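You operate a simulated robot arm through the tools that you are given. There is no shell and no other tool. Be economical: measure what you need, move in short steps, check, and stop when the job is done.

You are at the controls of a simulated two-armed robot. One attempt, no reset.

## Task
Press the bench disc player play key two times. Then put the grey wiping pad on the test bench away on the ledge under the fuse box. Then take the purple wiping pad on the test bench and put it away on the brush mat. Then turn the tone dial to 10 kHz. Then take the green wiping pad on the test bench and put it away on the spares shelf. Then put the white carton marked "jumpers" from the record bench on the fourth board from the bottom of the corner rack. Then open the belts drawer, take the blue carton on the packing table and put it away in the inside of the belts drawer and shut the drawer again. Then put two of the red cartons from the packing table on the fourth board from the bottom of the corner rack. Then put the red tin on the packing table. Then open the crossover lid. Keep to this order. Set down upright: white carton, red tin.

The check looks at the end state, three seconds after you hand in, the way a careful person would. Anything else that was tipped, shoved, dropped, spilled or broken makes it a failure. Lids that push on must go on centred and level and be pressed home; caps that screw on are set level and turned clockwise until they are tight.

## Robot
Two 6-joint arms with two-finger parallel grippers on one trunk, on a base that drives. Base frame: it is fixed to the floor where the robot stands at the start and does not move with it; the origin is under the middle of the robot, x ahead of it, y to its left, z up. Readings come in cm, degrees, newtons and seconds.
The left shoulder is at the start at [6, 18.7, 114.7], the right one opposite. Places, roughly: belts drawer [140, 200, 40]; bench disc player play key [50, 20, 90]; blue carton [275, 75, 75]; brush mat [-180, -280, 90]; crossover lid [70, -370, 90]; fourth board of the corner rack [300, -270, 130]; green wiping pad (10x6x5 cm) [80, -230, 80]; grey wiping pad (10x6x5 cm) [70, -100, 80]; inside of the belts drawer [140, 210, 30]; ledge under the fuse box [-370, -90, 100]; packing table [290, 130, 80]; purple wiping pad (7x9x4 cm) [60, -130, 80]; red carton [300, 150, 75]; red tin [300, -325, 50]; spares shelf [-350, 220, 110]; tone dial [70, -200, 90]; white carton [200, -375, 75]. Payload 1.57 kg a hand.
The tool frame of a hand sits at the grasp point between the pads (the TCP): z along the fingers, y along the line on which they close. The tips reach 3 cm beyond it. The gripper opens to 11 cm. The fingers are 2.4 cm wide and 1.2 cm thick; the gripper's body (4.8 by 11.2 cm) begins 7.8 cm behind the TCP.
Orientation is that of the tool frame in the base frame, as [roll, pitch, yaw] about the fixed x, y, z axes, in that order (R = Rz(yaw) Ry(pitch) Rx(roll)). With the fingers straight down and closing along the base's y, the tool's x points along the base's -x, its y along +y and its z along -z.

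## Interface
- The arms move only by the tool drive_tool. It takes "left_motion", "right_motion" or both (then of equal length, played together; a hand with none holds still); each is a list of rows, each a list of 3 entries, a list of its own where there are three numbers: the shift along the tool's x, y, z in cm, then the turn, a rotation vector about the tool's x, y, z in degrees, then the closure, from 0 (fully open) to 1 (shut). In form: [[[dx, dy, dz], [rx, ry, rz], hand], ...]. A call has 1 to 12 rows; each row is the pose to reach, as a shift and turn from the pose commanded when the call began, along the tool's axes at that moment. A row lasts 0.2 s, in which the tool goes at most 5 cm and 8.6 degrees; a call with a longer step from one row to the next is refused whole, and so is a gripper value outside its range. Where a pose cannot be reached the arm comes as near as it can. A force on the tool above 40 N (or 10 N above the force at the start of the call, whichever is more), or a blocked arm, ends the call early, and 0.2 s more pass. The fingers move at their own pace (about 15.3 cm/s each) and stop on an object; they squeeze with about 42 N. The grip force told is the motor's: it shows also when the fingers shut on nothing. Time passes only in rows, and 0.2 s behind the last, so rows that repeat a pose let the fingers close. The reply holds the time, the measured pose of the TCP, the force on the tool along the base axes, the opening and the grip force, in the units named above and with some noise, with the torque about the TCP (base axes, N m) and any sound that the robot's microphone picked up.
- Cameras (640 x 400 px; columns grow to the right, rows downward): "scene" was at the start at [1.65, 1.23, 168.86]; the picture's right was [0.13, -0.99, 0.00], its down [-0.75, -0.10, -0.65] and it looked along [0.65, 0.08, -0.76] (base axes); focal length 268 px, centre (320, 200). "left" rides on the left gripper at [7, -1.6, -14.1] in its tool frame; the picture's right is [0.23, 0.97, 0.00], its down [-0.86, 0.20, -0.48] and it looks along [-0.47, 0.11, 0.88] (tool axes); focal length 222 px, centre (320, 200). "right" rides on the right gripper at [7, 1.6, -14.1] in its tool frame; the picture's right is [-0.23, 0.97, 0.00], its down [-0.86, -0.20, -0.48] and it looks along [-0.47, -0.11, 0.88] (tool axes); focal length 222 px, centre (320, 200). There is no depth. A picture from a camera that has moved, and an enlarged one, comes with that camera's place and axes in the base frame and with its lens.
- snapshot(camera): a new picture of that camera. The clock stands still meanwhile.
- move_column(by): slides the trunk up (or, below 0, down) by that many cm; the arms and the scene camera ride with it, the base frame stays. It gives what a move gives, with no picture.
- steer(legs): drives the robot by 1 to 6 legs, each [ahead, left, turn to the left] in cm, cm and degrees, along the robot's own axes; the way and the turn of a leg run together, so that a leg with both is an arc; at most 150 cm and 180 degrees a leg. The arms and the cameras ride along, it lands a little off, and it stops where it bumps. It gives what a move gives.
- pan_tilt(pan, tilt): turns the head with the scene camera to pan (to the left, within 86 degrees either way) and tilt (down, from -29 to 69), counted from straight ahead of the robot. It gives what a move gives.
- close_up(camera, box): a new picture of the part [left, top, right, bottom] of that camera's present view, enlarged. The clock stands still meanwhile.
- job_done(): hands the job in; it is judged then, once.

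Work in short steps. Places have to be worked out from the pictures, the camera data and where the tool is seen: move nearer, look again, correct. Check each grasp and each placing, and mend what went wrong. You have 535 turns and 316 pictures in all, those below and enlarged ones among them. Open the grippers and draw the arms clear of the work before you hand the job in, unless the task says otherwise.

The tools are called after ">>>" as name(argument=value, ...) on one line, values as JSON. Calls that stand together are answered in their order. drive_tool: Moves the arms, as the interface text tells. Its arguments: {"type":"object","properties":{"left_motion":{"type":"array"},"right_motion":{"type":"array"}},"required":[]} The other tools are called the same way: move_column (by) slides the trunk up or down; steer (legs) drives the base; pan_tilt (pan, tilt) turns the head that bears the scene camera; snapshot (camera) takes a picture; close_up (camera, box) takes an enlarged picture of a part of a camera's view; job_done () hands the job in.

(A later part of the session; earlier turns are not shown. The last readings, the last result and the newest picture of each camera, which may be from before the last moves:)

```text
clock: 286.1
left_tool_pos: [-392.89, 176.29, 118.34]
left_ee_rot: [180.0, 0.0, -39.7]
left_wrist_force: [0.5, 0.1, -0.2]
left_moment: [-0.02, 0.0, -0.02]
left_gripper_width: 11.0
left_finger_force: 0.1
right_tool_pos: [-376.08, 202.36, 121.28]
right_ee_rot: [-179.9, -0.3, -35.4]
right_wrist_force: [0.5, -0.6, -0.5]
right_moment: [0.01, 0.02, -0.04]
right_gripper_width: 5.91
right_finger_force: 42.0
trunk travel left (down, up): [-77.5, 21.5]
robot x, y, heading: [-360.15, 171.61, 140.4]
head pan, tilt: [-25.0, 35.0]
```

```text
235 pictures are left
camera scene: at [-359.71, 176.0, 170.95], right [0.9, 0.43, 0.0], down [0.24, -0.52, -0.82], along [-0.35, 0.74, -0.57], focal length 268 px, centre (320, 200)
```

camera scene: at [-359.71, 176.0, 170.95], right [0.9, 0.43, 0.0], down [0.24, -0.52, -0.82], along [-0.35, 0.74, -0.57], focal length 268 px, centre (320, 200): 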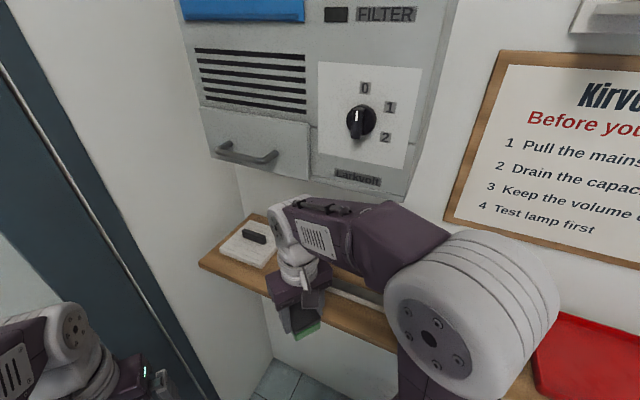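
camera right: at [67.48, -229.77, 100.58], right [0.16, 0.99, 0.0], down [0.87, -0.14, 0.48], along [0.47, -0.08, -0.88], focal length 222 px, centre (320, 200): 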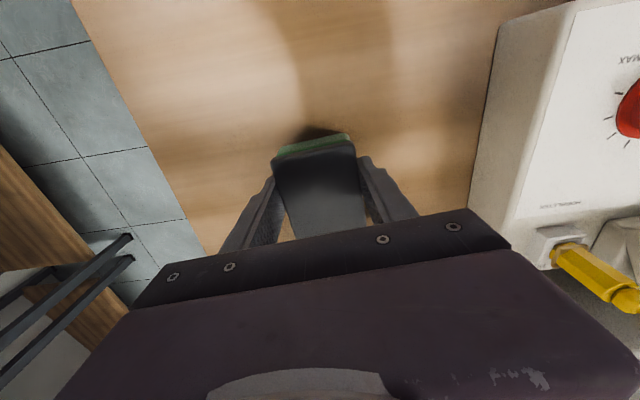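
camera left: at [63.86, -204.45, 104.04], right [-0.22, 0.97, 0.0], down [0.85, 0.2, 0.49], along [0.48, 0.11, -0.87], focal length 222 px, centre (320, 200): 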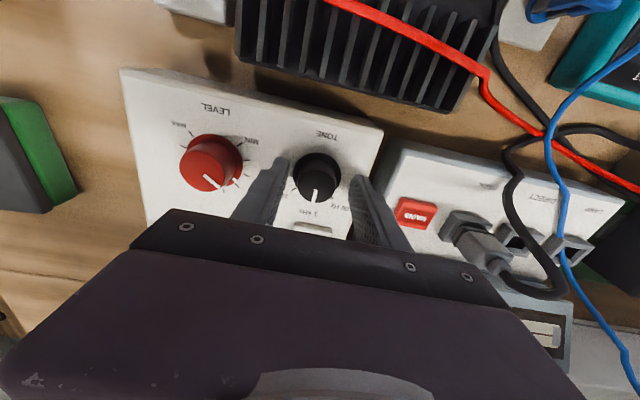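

I turn the hand to face straight at the wall (yaw -90°), staying in front of the box.

>>> drive_tool(right_motion=[[[-1.2, 0.8, -0.5], [0, 0, 8], 1], [[-2.4, 1.7, -1], [0, 0, 16], 1], [[-3.6, 2.5, -1], [0, 0, 24], 1], [[-4.8, 3.3, -1], [0, 0, 32], 1], [[-6, 4.2, -1], [0, 0, 40], 1], [[-7.2, 5, -1], [0, 0, 48], 1], [[-8.2, 5.8, -1], [0, 0, 54.5], 1]])

>>> drive_tool(right_motion=[[[0, 0, 0], [0, -6, 0], 1], [[0, 0, 0], [0, -12, 0], 1]])

>>> snapshot(camera="right")

>>> snapshot(camera="scene")

```text
clock: 287.7
left_tool_pos: [-392.88, 176.26, 118.24]
left_ee_rot: [-180.0, 0.1, -39.8]
left_wrist_force: [-0.5, -0.3, 0.1]
left_moment: [0.04, -0.03, 0.0]
left_gripper_width: 10.97
left_finger_force: 0.0
right_tool_pos: [-386.25, 202.4, 122.16]
right_ee_rot: [-179.7, -0.1, -90.0]
right_wrist_force: [-0.3, -0.2, -1.0]
right_moment: [0.01, -0.01, 0.01]
right_gripper_width: 5.91
right_finger_force: 41.9
trunk travel left (down, up): [-77.5, 21.5]
robot x, y, heading: [-360.23, 171.85, 140.1]
head pan, tilt: [-25.0, 35.0]
```

```text
clock: 288.3
left_tool_pos: [-392.84, 176.21, 118.29]
left_ee_rot: [179.9, 0.1, -39.7]
left_wrist_force: [-0.6, 0.0, 0.1]
left_moment: [0.01, -0.01, 0.02]
left_gripper_width: 11.01
left_finger_force: 0.0
right_tool_pos: [-386.05, 202.29, 122.23]
right_ee_rot: [-179.7, 12.1, -89.8]
right_wrist_force: [-0.5, -0.2, 0.3]
right_moment: [0.02, -0.01, 0.02]
right_gripper_width: 5.91
right_finger_force: 41.7
trunk travel left (down, up): [-77.5, 21.5]
robot x, y, heading: [-360.01, 171.63, 140.3]
head pan, tilt: [-25.0, 35.0]
```

```text
234 pictures are left
camera right: at [-387.8, 192.63, 134.58], right [-0.97, 0.22, 0.04], down [0.2, 0.74, 0.65], along [0.11, 0.64, -0.76], focal length 222 px, centre (320, 200)
```

right: 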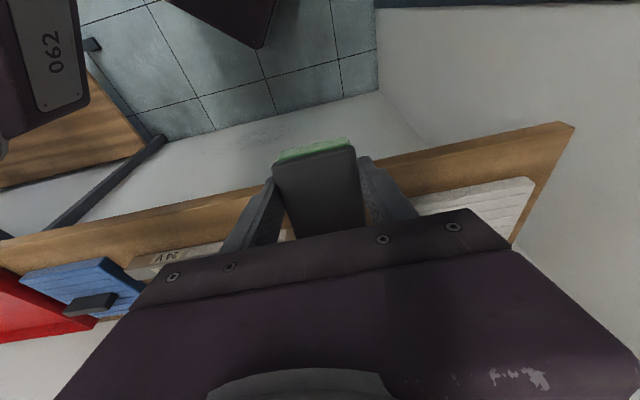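

```text
233 pictures are left
camera scene: at [-359.61, 175.82, 170.95], right [0.9, 0.43, 0.0], down [0.24, -0.52, -0.82], along [-0.35, 0.74, -0.57], focal length 268 px, centre (320, 200)
```

scene: 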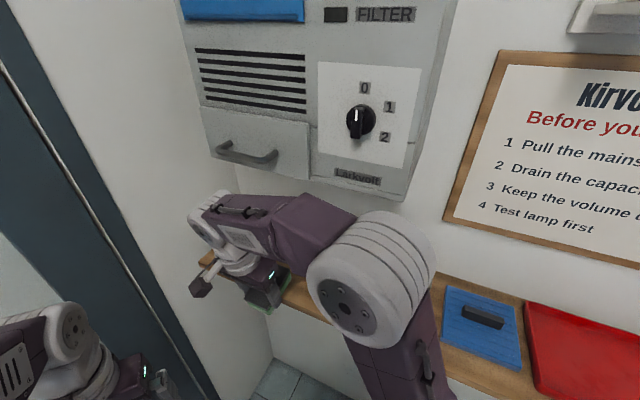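

I move in over the gap at height.

>>> drive_tool(right_motion=[[[-1, 1.8, 0.2], [0, 0, 0], 1], [[-4, 3.5, 0.9], [0, 0, 0], 1], [[-7.5, 3.5, 1.9], [0, 0, 0], 1], [[-11.3, 3.5, 3], [0, 0, 0], 1], [[-11.3, 3.5, 3], [0, 0, 0], 1]])

>>> snapshot(camera="right")

>>> snapshot(camera="scene")

```text
clock: 289.5
left_tool_pos: [-392.77, 175.43, 118.32]
left_ee_rot: [-179.6, 0.3, -39.8]
left_wrist_force: [0.3, 0.6, 0.7]
left_moment: [0.03, 0.02, -0.01]
left_gripper_width: 10.99
left_finger_force: 0.0
right_tool_pos: [-389.62, 213.04, 122.03]
right_ee_rot: [-179.7, 12.4, -89.7]
right_wrist_force: [-0.2, -0.2, -1.3]
right_moment: [-0.03, 0.01, 0.02]
right_gripper_width: 5.89
right_finger_force: 41.9
trunk travel left (down, up): [-77.5, 21.5]
robot x, y, heading: [-360.24, 171.36, 140.4]
head pan, tilt: [-25.0, 35.0]
```

```text
232 pictures are left
camera right: at [-391.37, 203.39, 134.33], right [-0.97, 0.22, 0.05], down [0.19, 0.73, 0.65], along [0.11, 0.64, -0.76], focal length 222 px, centre (320, 200)
```

right: 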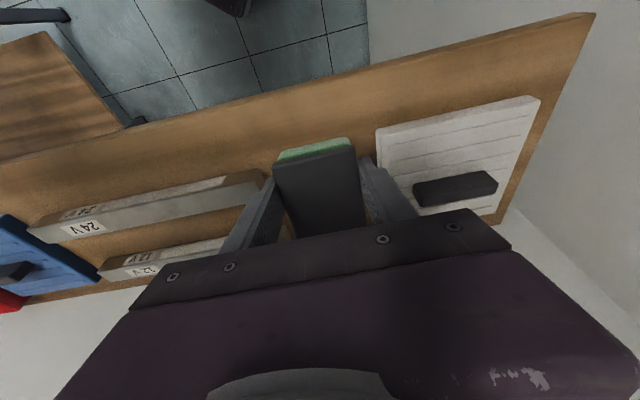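

```text
231 pictures are left
camera scene: at [-359.56, 174.71, 170.99], right [0.9, 0.43, 0.0], down [0.24, -0.51, -0.82], along [-0.35, 0.75, -0.57], focal length 268 px, centre (320, 200)
```

scene: 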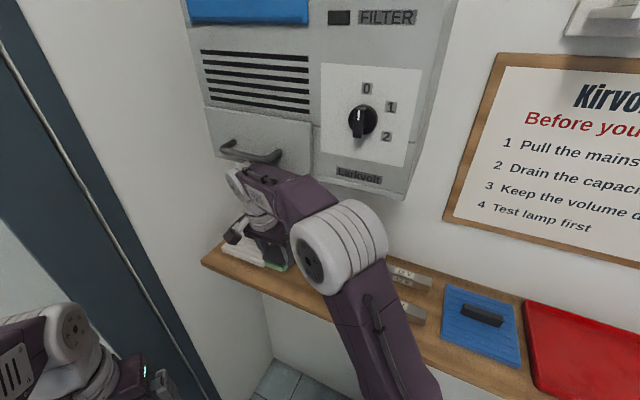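

The robot shifted ~1 cm; the wrist may be touching the box's handle. I look closely.

>>> close_up(camera="scene", box=[190, 100, 382, 300])

```text
2.00 times, centred on (286, 200) of scene
camera zoom: at [-359.56, 174.71, 170.99], right [0.9, 0.43, 0.0], down [0.24, -0.51, -0.82], along [-0.35, 0.75, -0.57], focal length 535 px, centre (388, 200)
```

zoom: 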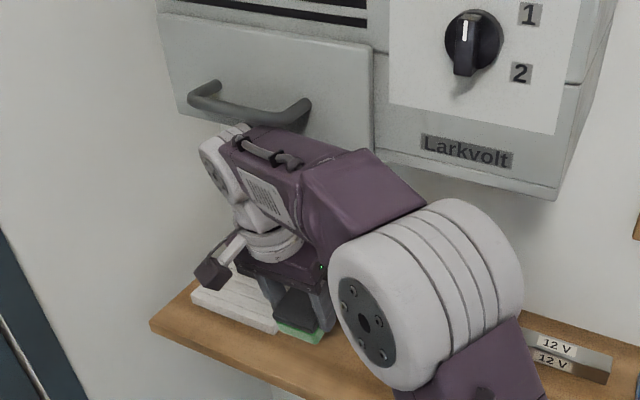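

The forearm is close under the box; lowering relieves it. I lower straight down with small steps until contact.

>>> drive_tool(right_motion=[[[0.4, 0, 1.9], [0, 0, 0], 1], [[0.7, 0, 3.2], [0, 0, 0], 1], [[0.9, 0, 4.2], [0, 0, 0], 1], [[1, 0, 4.8], [0, 0, 0], 1]])

>>> snapshot(camera="right")

>>> close_up(camera="scene", box=[190, 100, 382, 300])

```text
clock: 290.5
left_tool_pos: [-392.69, 176.28, 118.45]
left_ee_rot: [180.0, 0.2, -39.8]
left_wrist_force: [0.5, -0.4, 0.1]
left_moment: [0.03, 0.03, 0.01]
left_gripper_width: 11.0
left_finger_force: 0.1
right_tool_pos: [-389.59, 214.07, 116.75]
right_ee_rot: [180.0, 12.2, -90.0]
right_wrist_force: [-2.4, 1.1, 7.0]
right_moment: [-0.04, 0.17, -0.08]
right_gripper_width: 5.92
right_finger_force: 42.4
trunk travel left (down, up): [-77.5, 21.5]
robot x, y, heading: [-360.4, 171.17, 140.3]
head pan, tilt: [-25.0, 35.0]
```

```text
229 pictures are left
camera right: at [-391.25, 204.36, 129.2], right [-0.97, 0.22, 0.05], down [0.2, 0.74, 0.65], along [0.11, 0.64, -0.76], focal length 222 px, centre (320, 200)
```

right: 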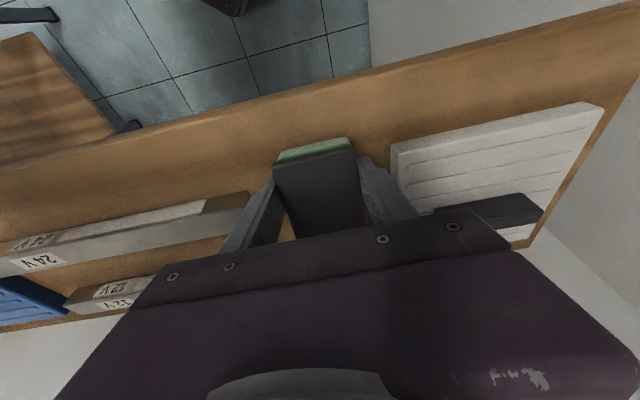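

```text
2.00 times, centred on (286, 200) of scene
camera zoom: at [-359.45, 175.8, 170.98], right [0.9, 0.43, 0.0], down [0.24, -0.52, -0.82], along [-0.35, 0.74, -0.57], focal length 535 px, centre (388, 200)
```

zoom: 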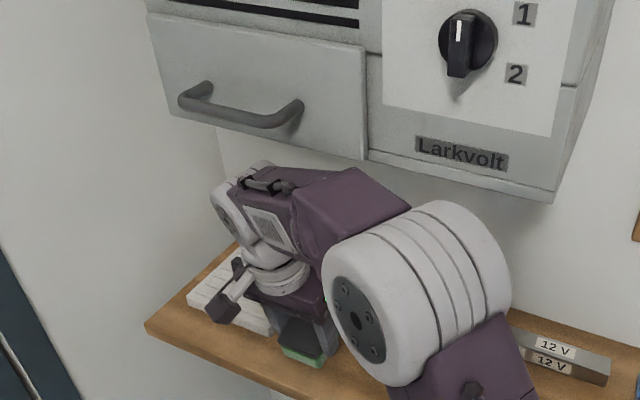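

Touching lightly with everything clear. I level the pad most of the way (to ~4° tilt) about its near edge, then open slightly.

>>> drive_tool(right_motion=[[[-0.3, 0, 0.2], [0, 4, 0], 1], [[-0.55, 0, 0.4], [0, 8, 0], 1], [[-0.55, 0, 0.5], [0, 8, 0], 1]])

>>> drive_tool(right_motion=[[[0, 0, 0], [0, 0, 0], 0.38], [[0, 0, 0], [0, 0, 0], 0.32], [[0, 0, 0], [0, 0, 0], 0.32], [[0.3, 0, -2], [0, -2, 0], 0.32], [[0.8, 0, -4.5], [0, -6, 0], 0.32]])

>>> snapshot(camera="right")

```text
clock: 291.3
left_tool_pos: [-392.75, 176.15, 118.34]
left_ee_rot: [180.0, 0.2, -39.8]
left_wrist_force: [-0.8, 0.5, -0.2]
left_moment: [0.01, -0.01, -0.01]
left_gripper_width: 11.02
left_finger_force: 0.0
right_tool_pos: [-389.43, 214.71, 116.58]
right_ee_rot: [-179.9, 4.2, -90.0]
right_wrist_force: [-3.3, 3.8, 25.4]
right_moment: [-0.44, 0.28, -0.03]
right_gripper_width: 5.91
right_finger_force: 41.8
trunk travel left (down, up): [-77.5, 21.5]
robot x, y, heading: [-360.38, 171.27, 140.3]
head pan, tilt: [-25.0, 35.0]
```

```text
clock: 292.5
left_tool_pos: [-393.16, 177.06, 117.77]
left_ee_rot: [179.6, -0.3, -39.8]
left_wrist_force: [-0.4, -0.1, -0.3]
left_moment: [-0.01, -0.02, -0.03]
left_gripper_width: 11.0
left_finger_force: 0.1
right_tool_pos: [-389.25, 214.12, 119.2]
right_ee_rot: [-178.1, 8.7, -89.7]
right_wrist_force: [0.2, -0.7, 0.8]
right_moment: [0.01, 0.03, -0.01]
right_gripper_width: 7.46
right_finger_force: 0.0
trunk travel left (down, up): [-77.5, 21.5]
robot x, y, heading: [-360.3, 171.52, 140.4]
head pan, tilt: [-25.0, 35.0]
```

```text
227 pictures are left
camera right: at [-391.43, 205.22, 131.97], right [-0.97, 0.22, 0.0], down [0.18, 0.77, 0.61], along [0.13, 0.59, -0.79], focal length 222 px, centre (320, 200)
```

right: 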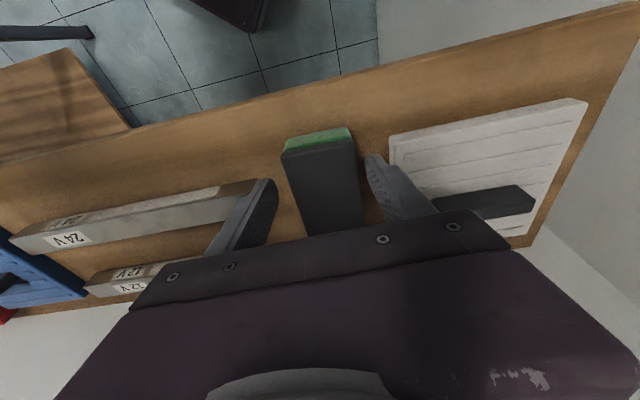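

The pad sits on the shelf. The forearm is near the box again, so I pull straight back (toward me) rather than up, with the fingers passing either side of the pad.

>>> drive_tool(right_motion=[[[0.2, 0, 1.5], [0, 0, 0], 0.32], [[3, 0, 1.2], [0, 0, 0], 0.32], [[6, 0, 0.8], [0, 0, 0], 0.32], [[9, 0, 0.3], [0, 0, 0], 0.32], [[12, 0, -1], [0, 0, 0], 0.32], [[14, 0, -3], [0, 0, 0], 0.32]])

>>> snapshot(camera="right")

>>> snapshot(camera="scene")

```text
clock: 293.9
left_tool_pos: [-392.78, 176.26, 118.29]
left_ee_rot: [180.0, 0.1, -39.8]
left_wrist_force: [-0.3, -1.0, -0.4]
left_moment: [0.0, 0.01, -0.04]
left_gripper_width: 11.0
left_finger_force: 0.0
right_tool_pos: [-389.61, 199.2, 121.31]
right_ee_rot: [-179.8, 10.0, -89.9]
right_wrist_force: [-0.6, 0.1, 0.6]
right_moment: [0.02, 0.04, 0.0]
right_gripper_width: 7.48
right_finger_force: 0.0
trunk travel left (down, up): [-77.5, 21.5]
robot x, y, heading: [-360.13, 171.73, 140.5]
head pan, tilt: [-25.0, 35.0]
```

```text
226 pictures are left
camera right: at [-391.38, 190.04, 134.01], right [-0.97, 0.22, 0.03], down [0.2, 0.76, 0.62], along [0.11, 0.61, -0.78], focal length 222 px, centre (320, 200)
```

right: 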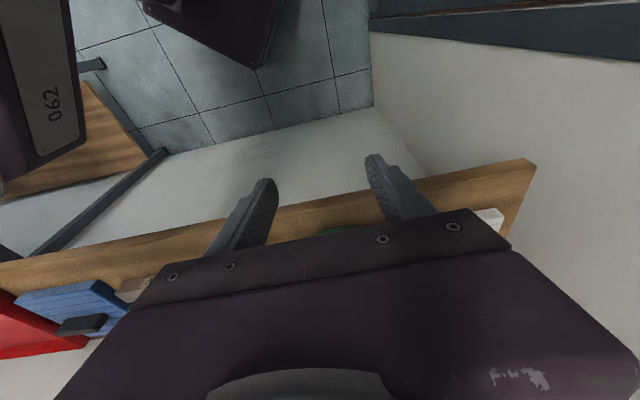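

```text
225 pictures are left
camera scene: at [-359.61, 175.91, 170.95], right [0.9, 0.43, 0.0], down [0.24, -0.52, -0.82], along [-0.35, 0.74, -0.57], focal length 268 px, centre (320, 200)
```

scene: 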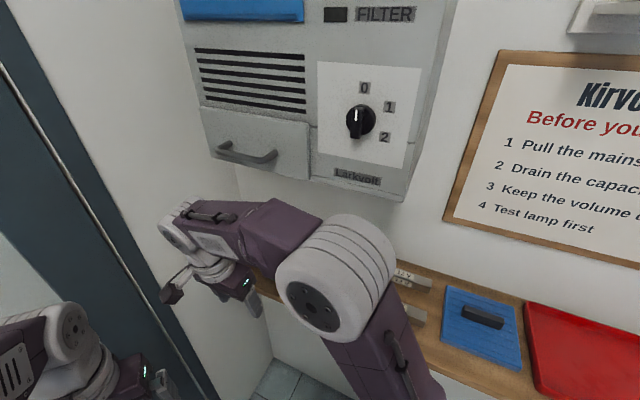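

I back off and view the shelf to verify the pad.

>>> steer(legs=[[-25, 0, 0]])

>>> drive_tool(right_motion=[[[0, 0, 0], [0, 8, 0], 0], [[0, 0, 0], [0, 10, -7], 0], [[0, 0, 0], [0, 10, -14], 0], [[0, 0, 0], [0, 10, -21], 0], [[0, 0, 0], [0, 10, -28], 0], [[0, 0, 0], [0, 10, -35], 0], [[0, 0, 0], [0, 10, -42], 0], [[0, 0, 0], [0, 10, -50], 0]])

>>> pan_tilt(pan=-15, tilt=25)

>>> close_up(camera="scene", box=[160, 100, 480, 300])

```text
clock: 295.8
left_tool_pos: [-373.88, 160.41, 118.17]
left_ee_rot: [-180.0, 0.0, -39.9]
left_wrist_force: [0.2, 0.4, 0.6]
left_moment: [-0.02, 0.01, -0.02]
left_gripper_width: 11.01
left_finger_force: 0.1
right_tool_pos: [-370.57, 183.48, 121.34]
right_ee_rot: [-179.6, 9.9, -89.9]
right_wrist_force: [-0.4, -1.2, -0.4]
right_moment: [0.0, -0.03, 0.02]
right_gripper_width: 7.48
right_finger_force: 0.0
trunk travel left (down, up): [-77.5, 21.5]
robot x, y, heading: [-341.37, 155.53, 140.0]
head pan, tilt: [-25.0, 35.0]
```

```text
clock: 297.6
left_tool_pos: [-373.69, 160.46, 118.27]
left_ee_rot: [-180.0, 0.2, -39.9]
left_wrist_force: [0.2, -0.5, 0.0]
left_moment: [0.02, 0.03, -0.05]
left_gripper_width: 11.0
left_finger_force: 0.0
right_tool_pos: [-370.54, 183.38, 121.31]
right_ee_rot: [-176.3, -2.6, -40.2]
right_wrist_force: [0.4, 0.8, -0.3]
right_moment: [0.01, -0.01, -0.03]
right_gripper_width: 11.0
right_finger_force: 0.1
trunk travel left (down, up): [-77.5, 21.5]
robot x, y, heading: [-341.43, 155.94, 140.3]
head pan, tilt: [-25.0, 35.0]
```

```text
clock: 298.3
left_tool_pos: [-373.71, 160.28, 118.28]
left_ee_rot: [-180.0, 0.1, -39.8]
left_wrist_force: [0.8, -0.9, 0.2]
left_moment: [0.01, 0.0, -0.01]
left_gripper_width: 11.0
left_finger_force: 0.0
right_tool_pos: [-370.65, 183.46, 121.4]
right_ee_rot: [-176.3, -2.6, -40.3]
right_wrist_force: [0.0, -0.3, 0.5]
right_moment: [0.02, -0.01, 0.0]
right_gripper_width: 11.0
right_finger_force: 0.1
trunk travel left (down, up): [-77.5, 21.5]
robot x, y, heading: [-341.19, 155.6, 140.2]
head pan, tilt: [-15.0, 25.0]
```

```text
2.00 times, centred on (320, 200) of scene
camera zoom: at [-342.04, 159.55, 172.52], right [0.82, 0.58, 0.0], down [0.24, -0.35, -0.91], along [-0.52, 0.74, -0.42], focal length 535 px, centre (320, 200)
```

zoom: 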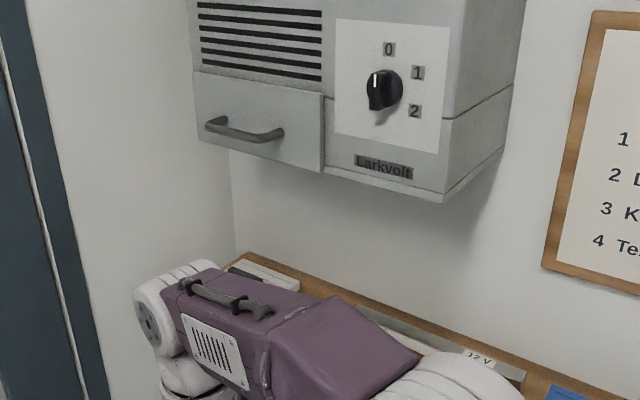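

Arm hides the view; I back away a bit more, level the hand, and look.

>>> drive_tool(right_motion=[[[3, 0, 2], [-3.7, -2.6, 0], 0], [[6, 0, 4], [-3.7, -2.6, 0], 0]])

>>> steer(legs=[[0, 0, -50], [-35, 0, 0]])

>>> pan_tilt(pan=20, tilt=20)

>>> close_up(camera="scene", box=[200, 100, 520, 300])

```text
clock: 298.9
left_tool_pos: [-373.62, 160.27, 118.31]
left_ee_rot: [180.0, 0.2, -39.9]
left_wrist_force: [0.0, 0.2, -0.8]
left_moment: [0.01, -0.01, -0.02]
left_gripper_width: 11.0
left_finger_force: 0.0
right_tool_pos: [-365.57, 179.67, 117.74]
right_ee_rot: [-180.0, 0.1, -40.2]
right_wrist_force: [-0.6, -0.8, -1.5]
right_moment: [-0.02, 0.06, 0.05]
right_gripper_width: 11.0
right_finger_force: 0.0
trunk travel left (down, up): [-77.5, 21.5]
robot x, y, heading: [-341.28, 155.49, 140.4]
head pan, tilt: [-15.0, 25.0]
```

```text
clock: 303.4
left_tool_pos: [-358.38, 148.73, 118.23]
left_ee_rot: [180.0, 0.0, -90.0]
left_wrist_force: [0.3, 0.6, -0.1]
left_moment: [-0.01, 0.01, 0.01]
left_gripper_width: 10.99
left_finger_force: 0.1
right_tool_pos: [-338.38, 154.9, 117.58]
right_ee_rot: [-180.0, 0.0, -90.5]
right_wrist_force: [0.0, -0.6, -0.6]
right_moment: [-0.02, 0.01, 0.0]
right_gripper_width: 11.01
right_finger_force: 0.1
trunk travel left (down, up): [-77.5, 21.5]
robot x, y, heading: [-340.66, 120.96, 89.9]
head pan, tilt: [-15.0, 25.0]
```

```text
clock: 304.4
left_tool_pos: [-358.3, 148.92, 118.27]
left_ee_rot: [-180.0, 0.1, -90.1]
left_wrist_force: [-0.6, 0.1, -0.4]
left_moment: [-0.02, -0.01, -0.04]
left_gripper_width: 10.99
left_finger_force: 0.0
right_tool_pos: [-338.31, 154.86, 117.69]
right_ee_rot: [179.9, -0.1, -90.4]
right_wrist_force: [0.4, 0.2, 0.0]
right_moment: [0.01, -0.03, -0.01]
right_gripper_width: 11.03
right_finger_force: 0.0
trunk travel left (down, up): [-77.5, 21.5]
robot x, y, heading: [-340.98, 120.41, 89.8]
head pan, tilt: [20.0, 20.0]
```

```text
2.00 times, centred on (360, 200) of scene
camera zoom: at [-344.5, 123.76, 173.33], right [0.94, 0.34, 0.0], down [0.12, -0.32, -0.94], along [-0.32, 0.88, -0.34], focal length 535 px, centre (240, 200)
```

zoom: 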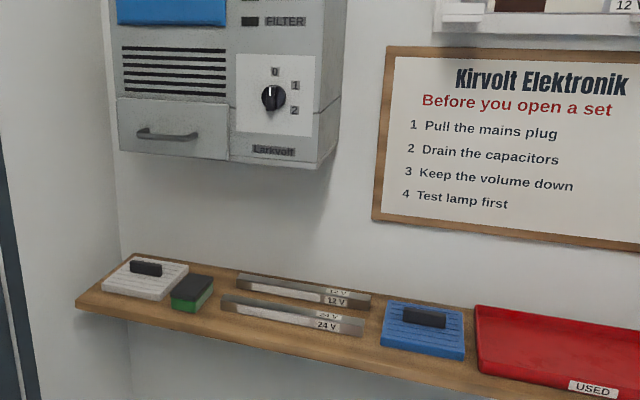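

The green pad lies flat on the shelf. Next I travel to the record bench for the white carton.

>>> steer(legs=[[0, 0, -90], [150, -7, 0], [150, 0, 0], [18, 0, 0]])

>>> steer(legs=[[0, -150, 0], [0, -150, 0]])

>>> steer(legs=[[0, -115, 0]])

>>> pan_tilt(pan=0, tilt=20)

>>> snapshot(camera="scene")

```text
refused: leg 2 is longer than a leg can be; nothing moved
```

```text
clock: 318.9
left_tool_pos: [-56.84, 148.21, 118.28]
left_ee_rot: [180.0, 0.1, -90.8]
left_wrist_force: [-0.5, -1.1, -0.5]
left_moment: [-0.01, 0.03, 0.02]
left_gripper_width: 10.99
left_finger_force: 0.0
right_tool_pos: [-36.82, 153.92, 117.64]
right_ee_rot: [-179.9, 0.0, -91.2]
right_wrist_force: [-0.3, -0.4, 0.3]
right_moment: [0.01, -0.02, -0.02]
right_gripper_width: 10.99
right_finger_force: 0.0
trunk travel left (down, up): [-77.5, 21.5]
robot x, y, heading: [-39.99, 120.14, 89.3]
head pan, tilt: [20.0, 20.0]
```

```text
clock: 324.8
left_tool_pos: [58.09, 146.47, 118.27]
left_ee_rot: [180.0, 0.1, -90.8]
left_wrist_force: [0.1, 0.0, 0.0]
left_moment: [0.0, 0.01, -0.03]
left_gripper_width: 10.99
left_finger_force: 0.0
right_tool_pos: [78.27, 152.32, 117.6]
right_ee_rot: [-179.8, -0.1, -91.0]
right_wrist_force: [-0.3, 0.6, -0.2]
right_moment: [-0.01, 0.0, 0.03]
right_gripper_width: 11.0
right_finger_force: 0.1
trunk travel left (down, up): [-77.5, 21.5]
robot x, y, heading: [74.91, 118.34, 89.3]
head pan, tilt: [20.0, 20.0]
```

```text
clock: 325.6
left_tool_pos: [58.08, 146.49, 118.28]
left_ee_rot: [179.9, 0.1, -90.8]
left_wrist_force: [0.4, -0.1, -1.1]
left_moment: [0.0, 0.03, 0.0]
left_gripper_width: 10.99
left_finger_force: 0.1
right_tool_pos: [78.27, 152.29, 117.57]
right_ee_rot: [-180.0, 0.0, -91.0]
right_wrist_force: [0.0, -0.2, -0.7]
right_moment: [0.03, 0.0, 0.0]
right_gripper_width: 10.97
right_finger_force: 0.0
trunk travel left (down, up): [-77.5, 21.5]
robot x, y, heading: [75.17, 118.53, 89.3]
head pan, tilt: [0.0, 20.0]
```

```text
222 pictures are left
camera scene: at [74.98, 121.8, 173.34], right [1.0, -0.01, 0.0], down [0.0, -0.34, -0.94], along [0.01, 0.94, -0.34], focal length 268 px, centre (320, 200)
```

scene: 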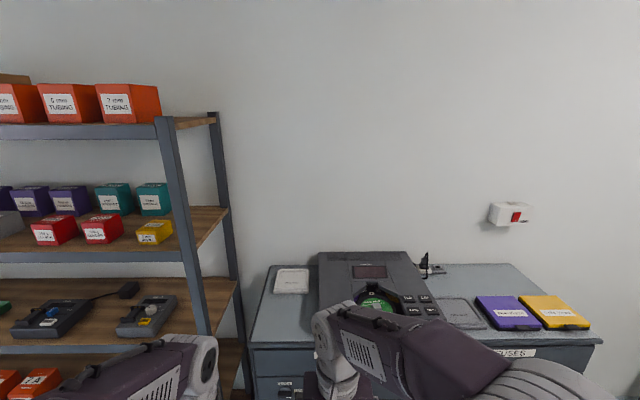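

I ended up on the near side of the drawer cabinet, which is fine: the aisle behind the test bench leads to the record bench. I turn to face -y and look down that aisle.

>>> steer(legs=[[0, 0, -179.3], [0, 60, 0]])

>>> pan_tilt(pan=20, tilt=25)

>>> snapshot(camera="scene")

```text
clock: 336.4
left_tool_pos: [150.59, 86.95, 118.25]
left_ee_rot: [179.8, 0.0, 87.5]
left_wrist_force: [-0.7, 0.0, -0.1]
left_moment: [-0.01, 0.0, 0.01]
left_gripper_width: 11.02
left_finger_force: 0.0
right_tool_pos: [130.37, 81.85, 117.65]
right_ee_rot: [-179.9, 0.1, 87.1]
right_wrist_force: [0.6, -0.4, -0.4]
right_moment: [0.01, -0.04, -0.02]
right_gripper_width: 10.99
right_finger_force: 0.1
trunk travel left (down, up): [-77.5, 21.5]
robot x, y, heading: [134.77, 116.08, -92.4]
head pan, tilt: [0.0, 20.0]
```

```text
clock: 337.2
left_tool_pos: [150.72, 87.0, 118.22]
left_ee_rot: [-179.9, 0.2, 87.5]
left_wrist_force: [-0.5, -0.6, 0.3]
left_moment: [-0.02, 0.0, -0.01]
left_gripper_width: 10.98
left_finger_force: 0.1
right_tool_pos: [130.5, 81.74, 117.74]
right_ee_rot: [180.0, 0.1, 87.1]
right_wrist_force: [1.3, 0.1, 0.6]
right_moment: [0.01, 0.0, 0.0]
right_gripper_width: 10.99
right_finger_force: 0.1
trunk travel left (down, up): [-77.5, 21.5]
robot x, y, heading: [135.04, 115.58, -92.5]
head pan, tilt: [20.0, 25.0]
```

```text
221 pictures are left
camera scene: at [137.75, 113.08, 172.53], right [-0.95, -0.3, 0.0], down [-0.13, 0.4, -0.91], along [0.27, -0.86, -0.42], focal length 268 px, centre (320, 200)
```

scene: 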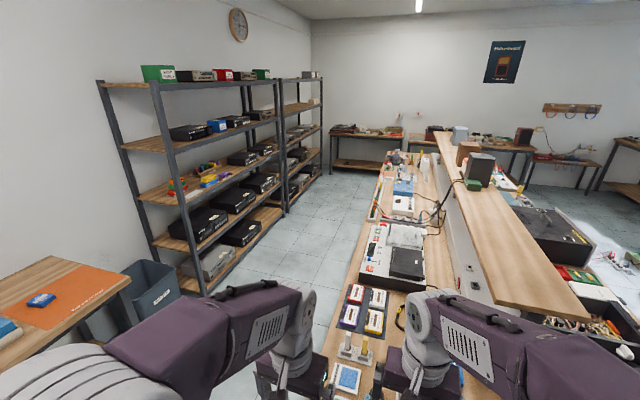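

The aisle (x≈155–280) is clear. I move to its middle and drive toward the far end.

>>> steer(legs=[[0, 78, 2.5], [150, 0, 0], [130, 0, 0]])

>>> pan_tilt(pan=10, tilt=25)

>>> snapshot(camera="scene")

>>> pan_tilt(pan=60, tilt=15)

>>> snapshot(camera="scene")

```text
clock: 354.5
left_tool_pos: [233.81, -192.29, 118.3]
left_ee_rot: [179.9, 0.1, 91.2]
left_wrist_force: [-0.5, 0.5, -0.8]
left_moment: [0.01, -0.04, 0.01]
left_gripper_width: 11.01
left_finger_force: 0.1
right_tool_pos: [214.03, -198.78, 117.63]
right_ee_rot: [179.9, 0.0, 90.8]
right_wrist_force: [-0.5, 0.1, 0.3]
right_moment: [-0.01, -0.01, 0.0]
right_gripper_width: 10.98
right_finger_force: 0.0
trunk travel left (down, up): [-77.5, 21.5]
robot x, y, heading: [216.21, -164.51, -88.9]
head pan, tilt: [20.0, 25.0]
```

```text
clock: 355.2
left_tool_pos: [233.9, -192.31, 118.17]
left_ee_rot: [179.9, 0.2, 91.2]
left_wrist_force: [1.2, 0.1, -0.1]
left_moment: [0.01, 0.01, 0.03]
left_gripper_width: 10.99
left_finger_force: 0.1
right_tool_pos: [213.88, -198.9, 117.71]
right_ee_rot: [-180.0, 0.0, 90.8]
right_wrist_force: [-0.7, 0.1, 0.5]
right_moment: [0.01, 0.04, 0.01]
right_gripper_width: 11.0
right_finger_force: 0.1
trunk travel left (down, up): [-77.5, 21.5]
robot x, y, heading: [215.69, -164.63, -89.0]
head pan, tilt: [10.0, 25.0]
```

```text
220 pictures are left
camera scene: at [217.67, -167.59, 172.53], right [-0.98, -0.2, 0.0], down [-0.08, 0.41, -0.91], along [0.18, -0.89, -0.42], focal length 268 px, centre (320, 200)
```

scene: 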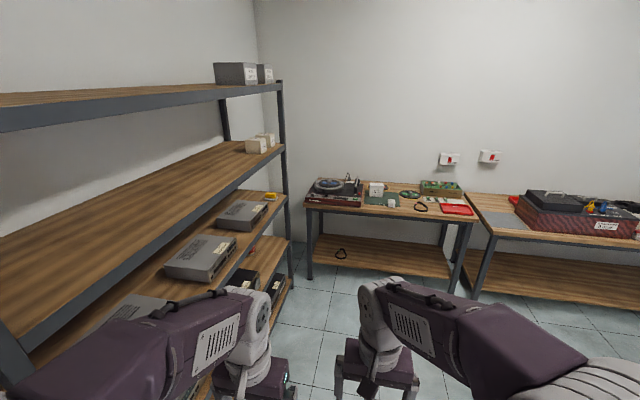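

```text
clock: 356.4
left_tool_pos: [233.78, -192.23, 118.27]
left_ee_rot: [180.0, 0.1, 91.2]
left_wrist_force: [0.5, -0.4, 1.1]
left_moment: [0.01, -0.02, -0.03]
left_gripper_width: 10.97
left_finger_force: 0.0
right_tool_pos: [213.92, -198.91, 117.81]
right_ee_rot: [180.0, 0.0, 90.9]
right_wrist_force: [-0.4, 0.2, -0.3]
right_moment: [0.0, 0.0, 0.04]
right_gripper_width: 11.03
right_finger_force: 0.1
trunk travel left (down, up): [-77.5, 21.5]
robot x, y, heading: [216.26, -164.81, -89.1]
head pan, tilt: [60.0, 15.0]
```

```text
219 pictures are left
camera scene: at [224.06, -163.04, 174.15], right [-0.48, -0.88, 0.0], down [-0.23, 0.12, -0.97], along [0.85, -0.47, -0.26], focal length 268 px, centre (320, 200)
```

scene: 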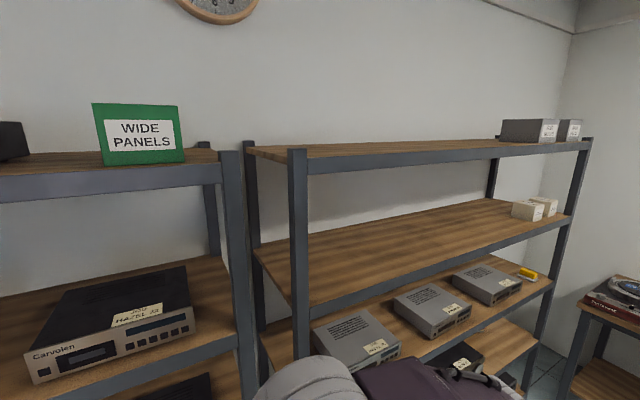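

The corner rack's 4th board (z≈130) is mostly empty. I approach the record bench, where the white carton stands.

>>> steer(legs=[[135, 0, 0]])

>>> pan_tilt(pan=0, tilt=40)

>>> snapshot(camera="scene")

```text
clock: 363.2
left_tool_pos: [235.83, -327.32, 118.36]
left_ee_rot: [-179.9, 0.0, 90.7]
left_wrist_force: [-0.6, -0.4, -0.2]
left_moment: [-0.01, -0.02, -0.03]
left_gripper_width: 11.01
left_finger_force: 0.1
right_tool_pos: [215.81, -333.74, 117.56]
right_ee_rot: [180.0, 0.0, 90.3]
right_wrist_force: [0.5, 0.2, -0.7]
right_moment: [0.01, 0.02, -0.05]
right_gripper_width: 10.99
right_finger_force: 0.1
trunk travel left (down, up): [-77.5, 21.5]
robot x, y, heading: [218.38, -299.35, -89.3]
head pan, tilt: [60.0, 15.0]
```

```text
clock: 364.5
left_tool_pos: [235.82, -327.3, 118.23]
left_ee_rot: [-180.0, 0.1, 90.8]
left_wrist_force: [0.3, -0.4, 0.2]
left_moment: [-0.01, 0.0, 0.01]
left_gripper_width: 10.99
left_finger_force: 0.1
right_tool_pos: [215.82, -333.71, 117.74]
right_ee_rot: [-180.0, 0.0, 90.2]
right_wrist_force: [-0.2, 0.9, -0.9]
right_moment: [0.0, 0.01, 0.0]
right_gripper_width: 11.0
right_finger_force: 0.0
trunk travel left (down, up): [-77.5, 21.5]
robot x, y, heading: [217.94, -299.45, -89.3]
head pan, tilt: [0.0, 40.0]
```

```text
218 pictures are left
camera scene: at [218.28, -301.9, 170.2], right [-1.0, -0.01, 0.0], down [-0.01, 0.64, -0.77], along [0.01, -0.77, -0.64], focal length 268 px, centre (320, 200)
```

scene: 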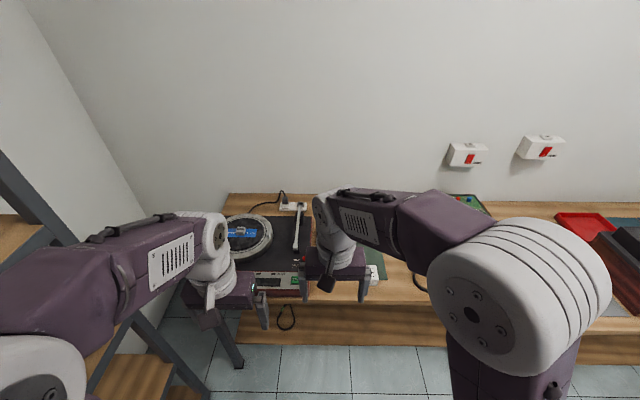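

The right arm hides the carton; I move it outward to its normal side and look again.

>>> drive_tool(right_motion=[[[1, -4, 0], [0, 0, 0], 0], [[2, -8, 0], [0, 0, 0], 0], [[3, -12, 0], [0, 0, 0], 0], [[4, -16, 0], [0, 0, 0], 0], [[5, -20, 0], [0, 0, 0], 0]])

>>> snapshot(camera="scene")

>>> snapshot(camera="right")

```text
clock: 365.7
left_tool_pos: [235.58, -327.25, 118.22]
left_ee_rot: [179.9, 0.0, 90.7]
left_wrist_force: [-0.4, 0.8, -0.1]
left_moment: [-0.02, -0.03, -0.02]
left_gripper_width: 11.0
left_finger_force: 0.1
right_tool_pos: [195.53, -328.84, 117.78]
right_ee_rot: [-180.0, 0.0, 90.3]
right_wrist_force: [0.6, 1.2, -0.2]
right_moment: [-0.01, -0.03, -0.01]
right_gripper_width: 11.01
right_finger_force: 0.1
trunk travel left (down, up): [-77.5, 21.5]
robot x, y, heading: [218.37, -299.47, -89.2]
head pan, tilt: [0.0, 40.0]
```

```text
217 pictures are left
camera scene: at [218.13, -301.84, 170.19], right [-1.0, -0.01, 0.0], down [-0.01, 0.64, -0.77], along [0.01, -0.77, -0.64], focal length 268 px, centre (320, 200)
```

scene: 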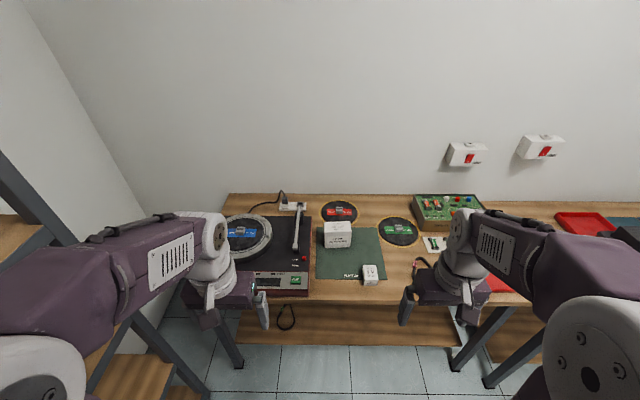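

```text
216 pictures are left
camera right: at [197.08, -321.63, 131.84], right [0.98, -0.22, 0.0], down [-0.19, -0.86, 0.48], along [-0.11, -0.47, -0.88], focal length 222 px, centre (320, 200)
```

right: 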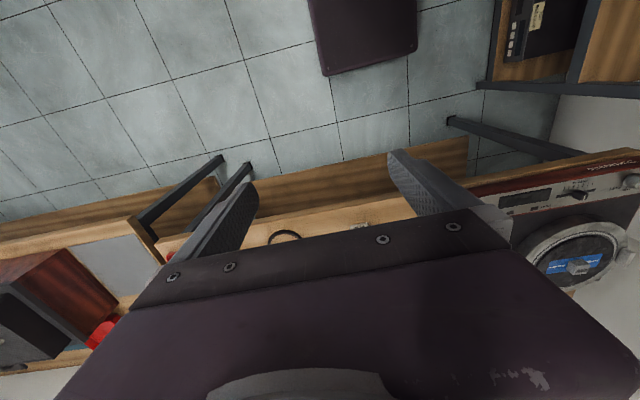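

Two white boxes are visible; I zoom in to read which is "jumpers".

>>> close_up(camera="scene", box=[290, 190, 418, 300])

```text
3.64 times, centred on (354, 245) of scene
camera zoom: at [218.13, -301.84, 170.19], right [-1.0, -0.01, 0.0], down [-0.01, 0.64, -0.77], along [0.01, -0.77, -0.64], focal length 973 px, centre (196, 36)
```

zoom: 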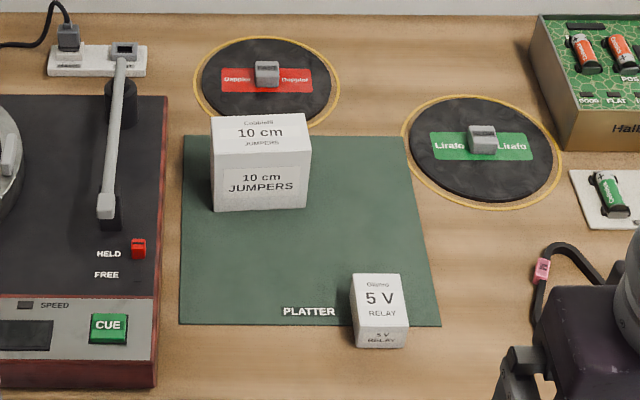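

The carton marked 10 cm JUMPERS is ~11 × 5.5 × 10.5 cm, thin along y, near (211,-379). I'll pick it with a forward tilt while facing +x (so it later fits under the rack's top board). I reposition to about (183,-328), heading 0.

>>> steer(legs=[[-20, 0, 0], [0, 0, 89.2], [-36, 0, 0], [0, -46, 0]])

>>> pan_tilt(pan=-45, tilt=40)

>>> snapshot(camera="scene")

```text
clock: 375.3
left_tool_pos: [209.27, -307.95, 118.28]
left_ee_rot: [180.0, 0.2, 179.2]
left_wrist_force: [-0.3, 0.5, 0.4]
left_moment: [0.01, -0.01, 0.0]
left_gripper_width: 10.99
left_finger_force: 0.1
right_tool_pos: [209.83, -347.9, 117.8]
right_ee_rot: [-179.8, 0.0, 178.9]
right_wrist_force: [-0.2, 0.8, -0.5]
right_moment: [-0.01, 0.0, 0.0]
right_gripper_width: 11.03
right_finger_force: 0.0
trunk travel left (down, up): [-77.5, 21.5]
robot x, y, heading: [181.32, -324.86, -1.0]
head pan, tilt: [0.0, 40.0]
```

```text
clock: 376.4
left_tool_pos: [209.39, -308.03, 118.17]
left_ee_rot: [179.9, 0.0, 179.2]
left_wrist_force: [-0.3, 0.5, -0.5]
left_moment: [0.0, 0.02, -0.01]
left_gripper_width: 11.02
left_finger_force: 0.1
right_tool_pos: [209.8, -347.95, 117.71]
right_ee_rot: [-179.9, 0.0, 179.0]
right_wrist_force: [0.1, 0.0, -0.7]
right_moment: [-0.02, 0.01, 0.04]
right_gripper_width: 10.99
right_finger_force: 0.2
trunk travel left (down, up): [-77.5, 21.5]
robot x, y, heading: [181.25, -324.87, -0.8]
head pan, tilt: [-45.0, 40.0]
```

```text
214 pictures are left
camera scene: at [181.13, -330.51, 170.2], right [-0.72, -0.7, 0.0], down [-0.45, 0.46, -0.77], along [0.53, -0.55, -0.64], focal length 268 px, centre (320, 200)
```

scene: 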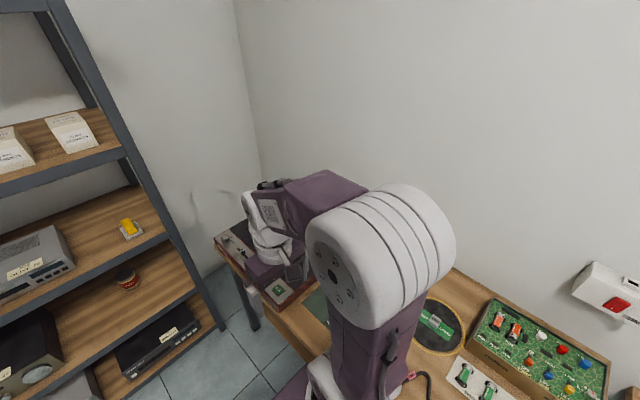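

The arm blocks the head view; I use the wrist camera: move the right hand over toward the carton.

>>> drive_tool(right_motion=[[[1, -4, 0], [0, 0, 0], 0], [[2, -8, 0], [0, 0, 0], 0], [[3, -12, 0], [0, 0, 0], 0], [[4, -16, 0], [0, 0, 0], 0], [[5, -20, 0], [0, 0, 0], 0]])

>>> snapshot(camera="right")

```text
clock: 377.6
left_tool_pos: [209.49, -308.2, 118.27]
left_ee_rot: [179.8, 0.2, 179.2]
left_wrist_force: [-0.1, 0.8, -0.1]
left_moment: [0.0, 0.02, 0.03]
left_gripper_width: 11.01
left_finger_force: 0.0
right_tool_pos: [204.35, -368.06, 117.74]
right_ee_rot: [179.9, 0.0, 178.9]
right_wrist_force: [-0.3, -0.6, 0.1]
right_moment: [-0.01, -0.01, 0.0]
right_gripper_width: 11.01
right_finger_force: 0.1
trunk travel left (down, up): [-77.5, 21.5]
robot x, y, heading: [181.48, -324.7, -0.9]
head pan, tilt: [-45.0, 40.0]
```

```text
213 pictures are left
camera right: at [197.37, -366.34, 131.75], right [0.25, 0.97, 0.0], down [0.85, -0.22, 0.48], along [0.46, -0.12, -0.88], focal length 222 px, centre (320, 200)
```

right: 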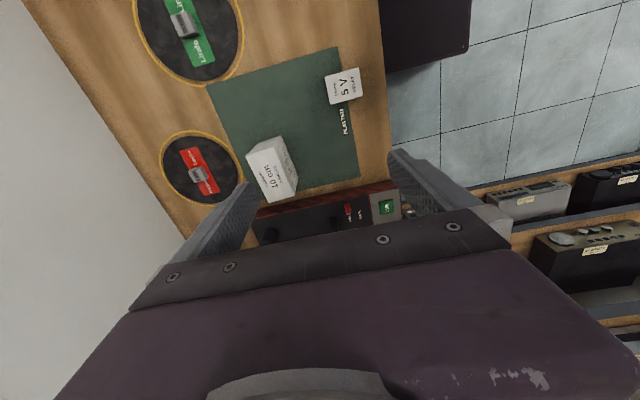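

The carton's top centre is at (210.8,-380), z≈90.6, square to the axes. I tilt the hand 40° forward on a stand-off behind it.

>>> drive_tool(right_motion=[[[0.5, -2.5, 1], [0, -7, 0], 0], [[1.2, -5, 2.5], [0, -14, 0], 0], [[2, -7.5, 4.5], [0, -21, 0], 0], [[2.8, -9.5, 6.5], [0, -28, 0], 0], [[3.5, -11, 8.5], [0, -35, 0], 0], [[4.1, -12.1, 9.7], [0, -40, 0], 0], [[4.1, -12.1, 9.7], [0, -40, 0], 0]])

>>> snapshot(camera="right")

>>> snapshot(camera="scene")

```text
clock: 379.2
left_tool_pos: [209.42, -307.94, 118.19]
left_ee_rot: [179.8, 0.1, 179.2]
left_wrist_force: [-0.6, 0.0, -0.3]
left_moment: [-0.03, -0.03, 0.02]
left_gripper_width: 11.0
left_finger_force: 0.2
right_tool_pos: [200.27, -379.9, 108.0]
right_ee_rot: [-179.9, 40.1, 179.1]
right_wrist_force: [0.5, 0.3, 0.8]
right_moment: [0.0, 0.01, 0.02]
right_gripper_width: 11.0
right_finger_force: 0.2
trunk travel left (down, up): [-77.5, 21.5]
robot x, y, heading: [181.16, -324.74, -0.7]
head pan, tilt: [-45.0, 40.0]
```

```text
212 pictures are left
camera right: at [185.67, -377.94, 114.34], right [0.19, 0.97, 0.14], down [0.34, -0.2, 0.92], along [0.92, -0.13, -0.37], focal length 222 px, centre (320, 200)
```

right: 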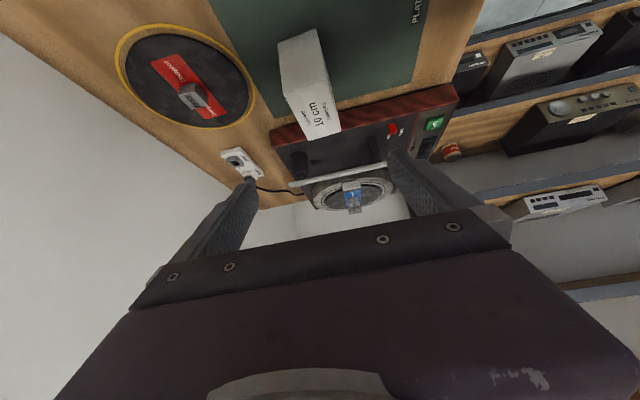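

```text
211 pictures are left
camera scene: at [181.15, -330.5, 170.2], right [-0.72, -0.7, 0.0], down [-0.45, 0.46, -0.77], along [0.53, -0.55, -0.64], focal length 268 px, centre (320, 200)
```

scene: 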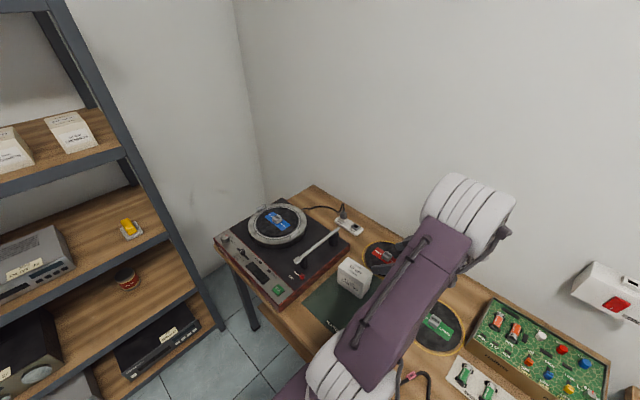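

Centred in y at -379.7. I advance along the tilted axis to the grasp and close.

>>> drive_tool(right_motion=[[[2, 0.2, 4], [0, 0, 0], 0], [[4, 0.2, 8], [0, 0, 0], 0], [[5, 0.2, 12], [0, 0, 0], 0], [[5, 0.2, 16], [0, 0, 0], 0], [[5, 0.2, 19.5], [0, 0, 0], 0], [[5, 0.2, 22], [0, 0, 0], 0]])

>>> snapshot(camera="right")

>>> close_up(camera="scene", box=[260, 180, 452, 340])

```text
clock: 380.6
left_tool_pos: [209.46, -308.01, 118.25]
left_ee_rot: [179.9, 0.0, 179.2]
left_wrist_force: [0.4, -0.3, -0.1]
left_moment: [0.02, 0.01, -0.03]
left_gripper_width: 10.98
left_finger_force: 0.0
right_tool_pos: [210.6, -379.84, 87.92]
right_ee_rot: [180.0, 40.0, 179.0]
right_wrist_force: [0.3, 1.0, 0.3]
right_moment: [0.0, 0.01, -0.01]
right_gripper_width: 11.0
right_finger_force: 0.1
trunk travel left (down, up): [-77.5, 21.5]
robot x, y, heading: [181.41, -324.83, -0.9]
head pan, tilt: [-45.0, 40.0]
```

```text
210 pictures are left
camera right: at [196.1, -378.0, 94.25], right [0.19, 0.97, 0.15], down [0.34, -0.21, 0.92], along [0.92, -0.13, -0.37], focal length 222 px, centre (320, 200)
```

right: 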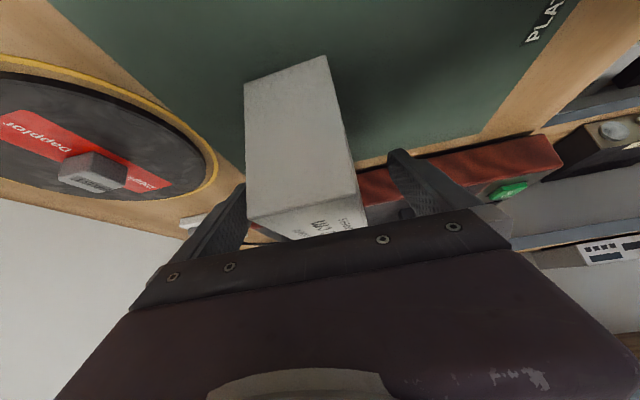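

```text
2.50 times, centred on (356, 260) of scene
camera zoom: at [181.18, -330.6, 170.2], right [-0.72, -0.7, 0.0], down [-0.45, 0.46, -0.77], along [0.53, -0.55, -0.64], focal length 669 px, centre (230, 50)
```

zoom: 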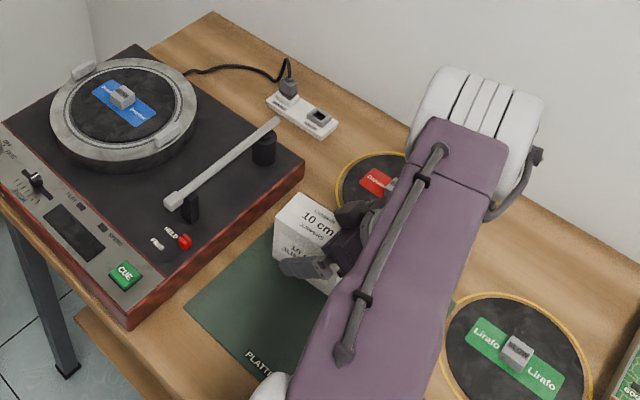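

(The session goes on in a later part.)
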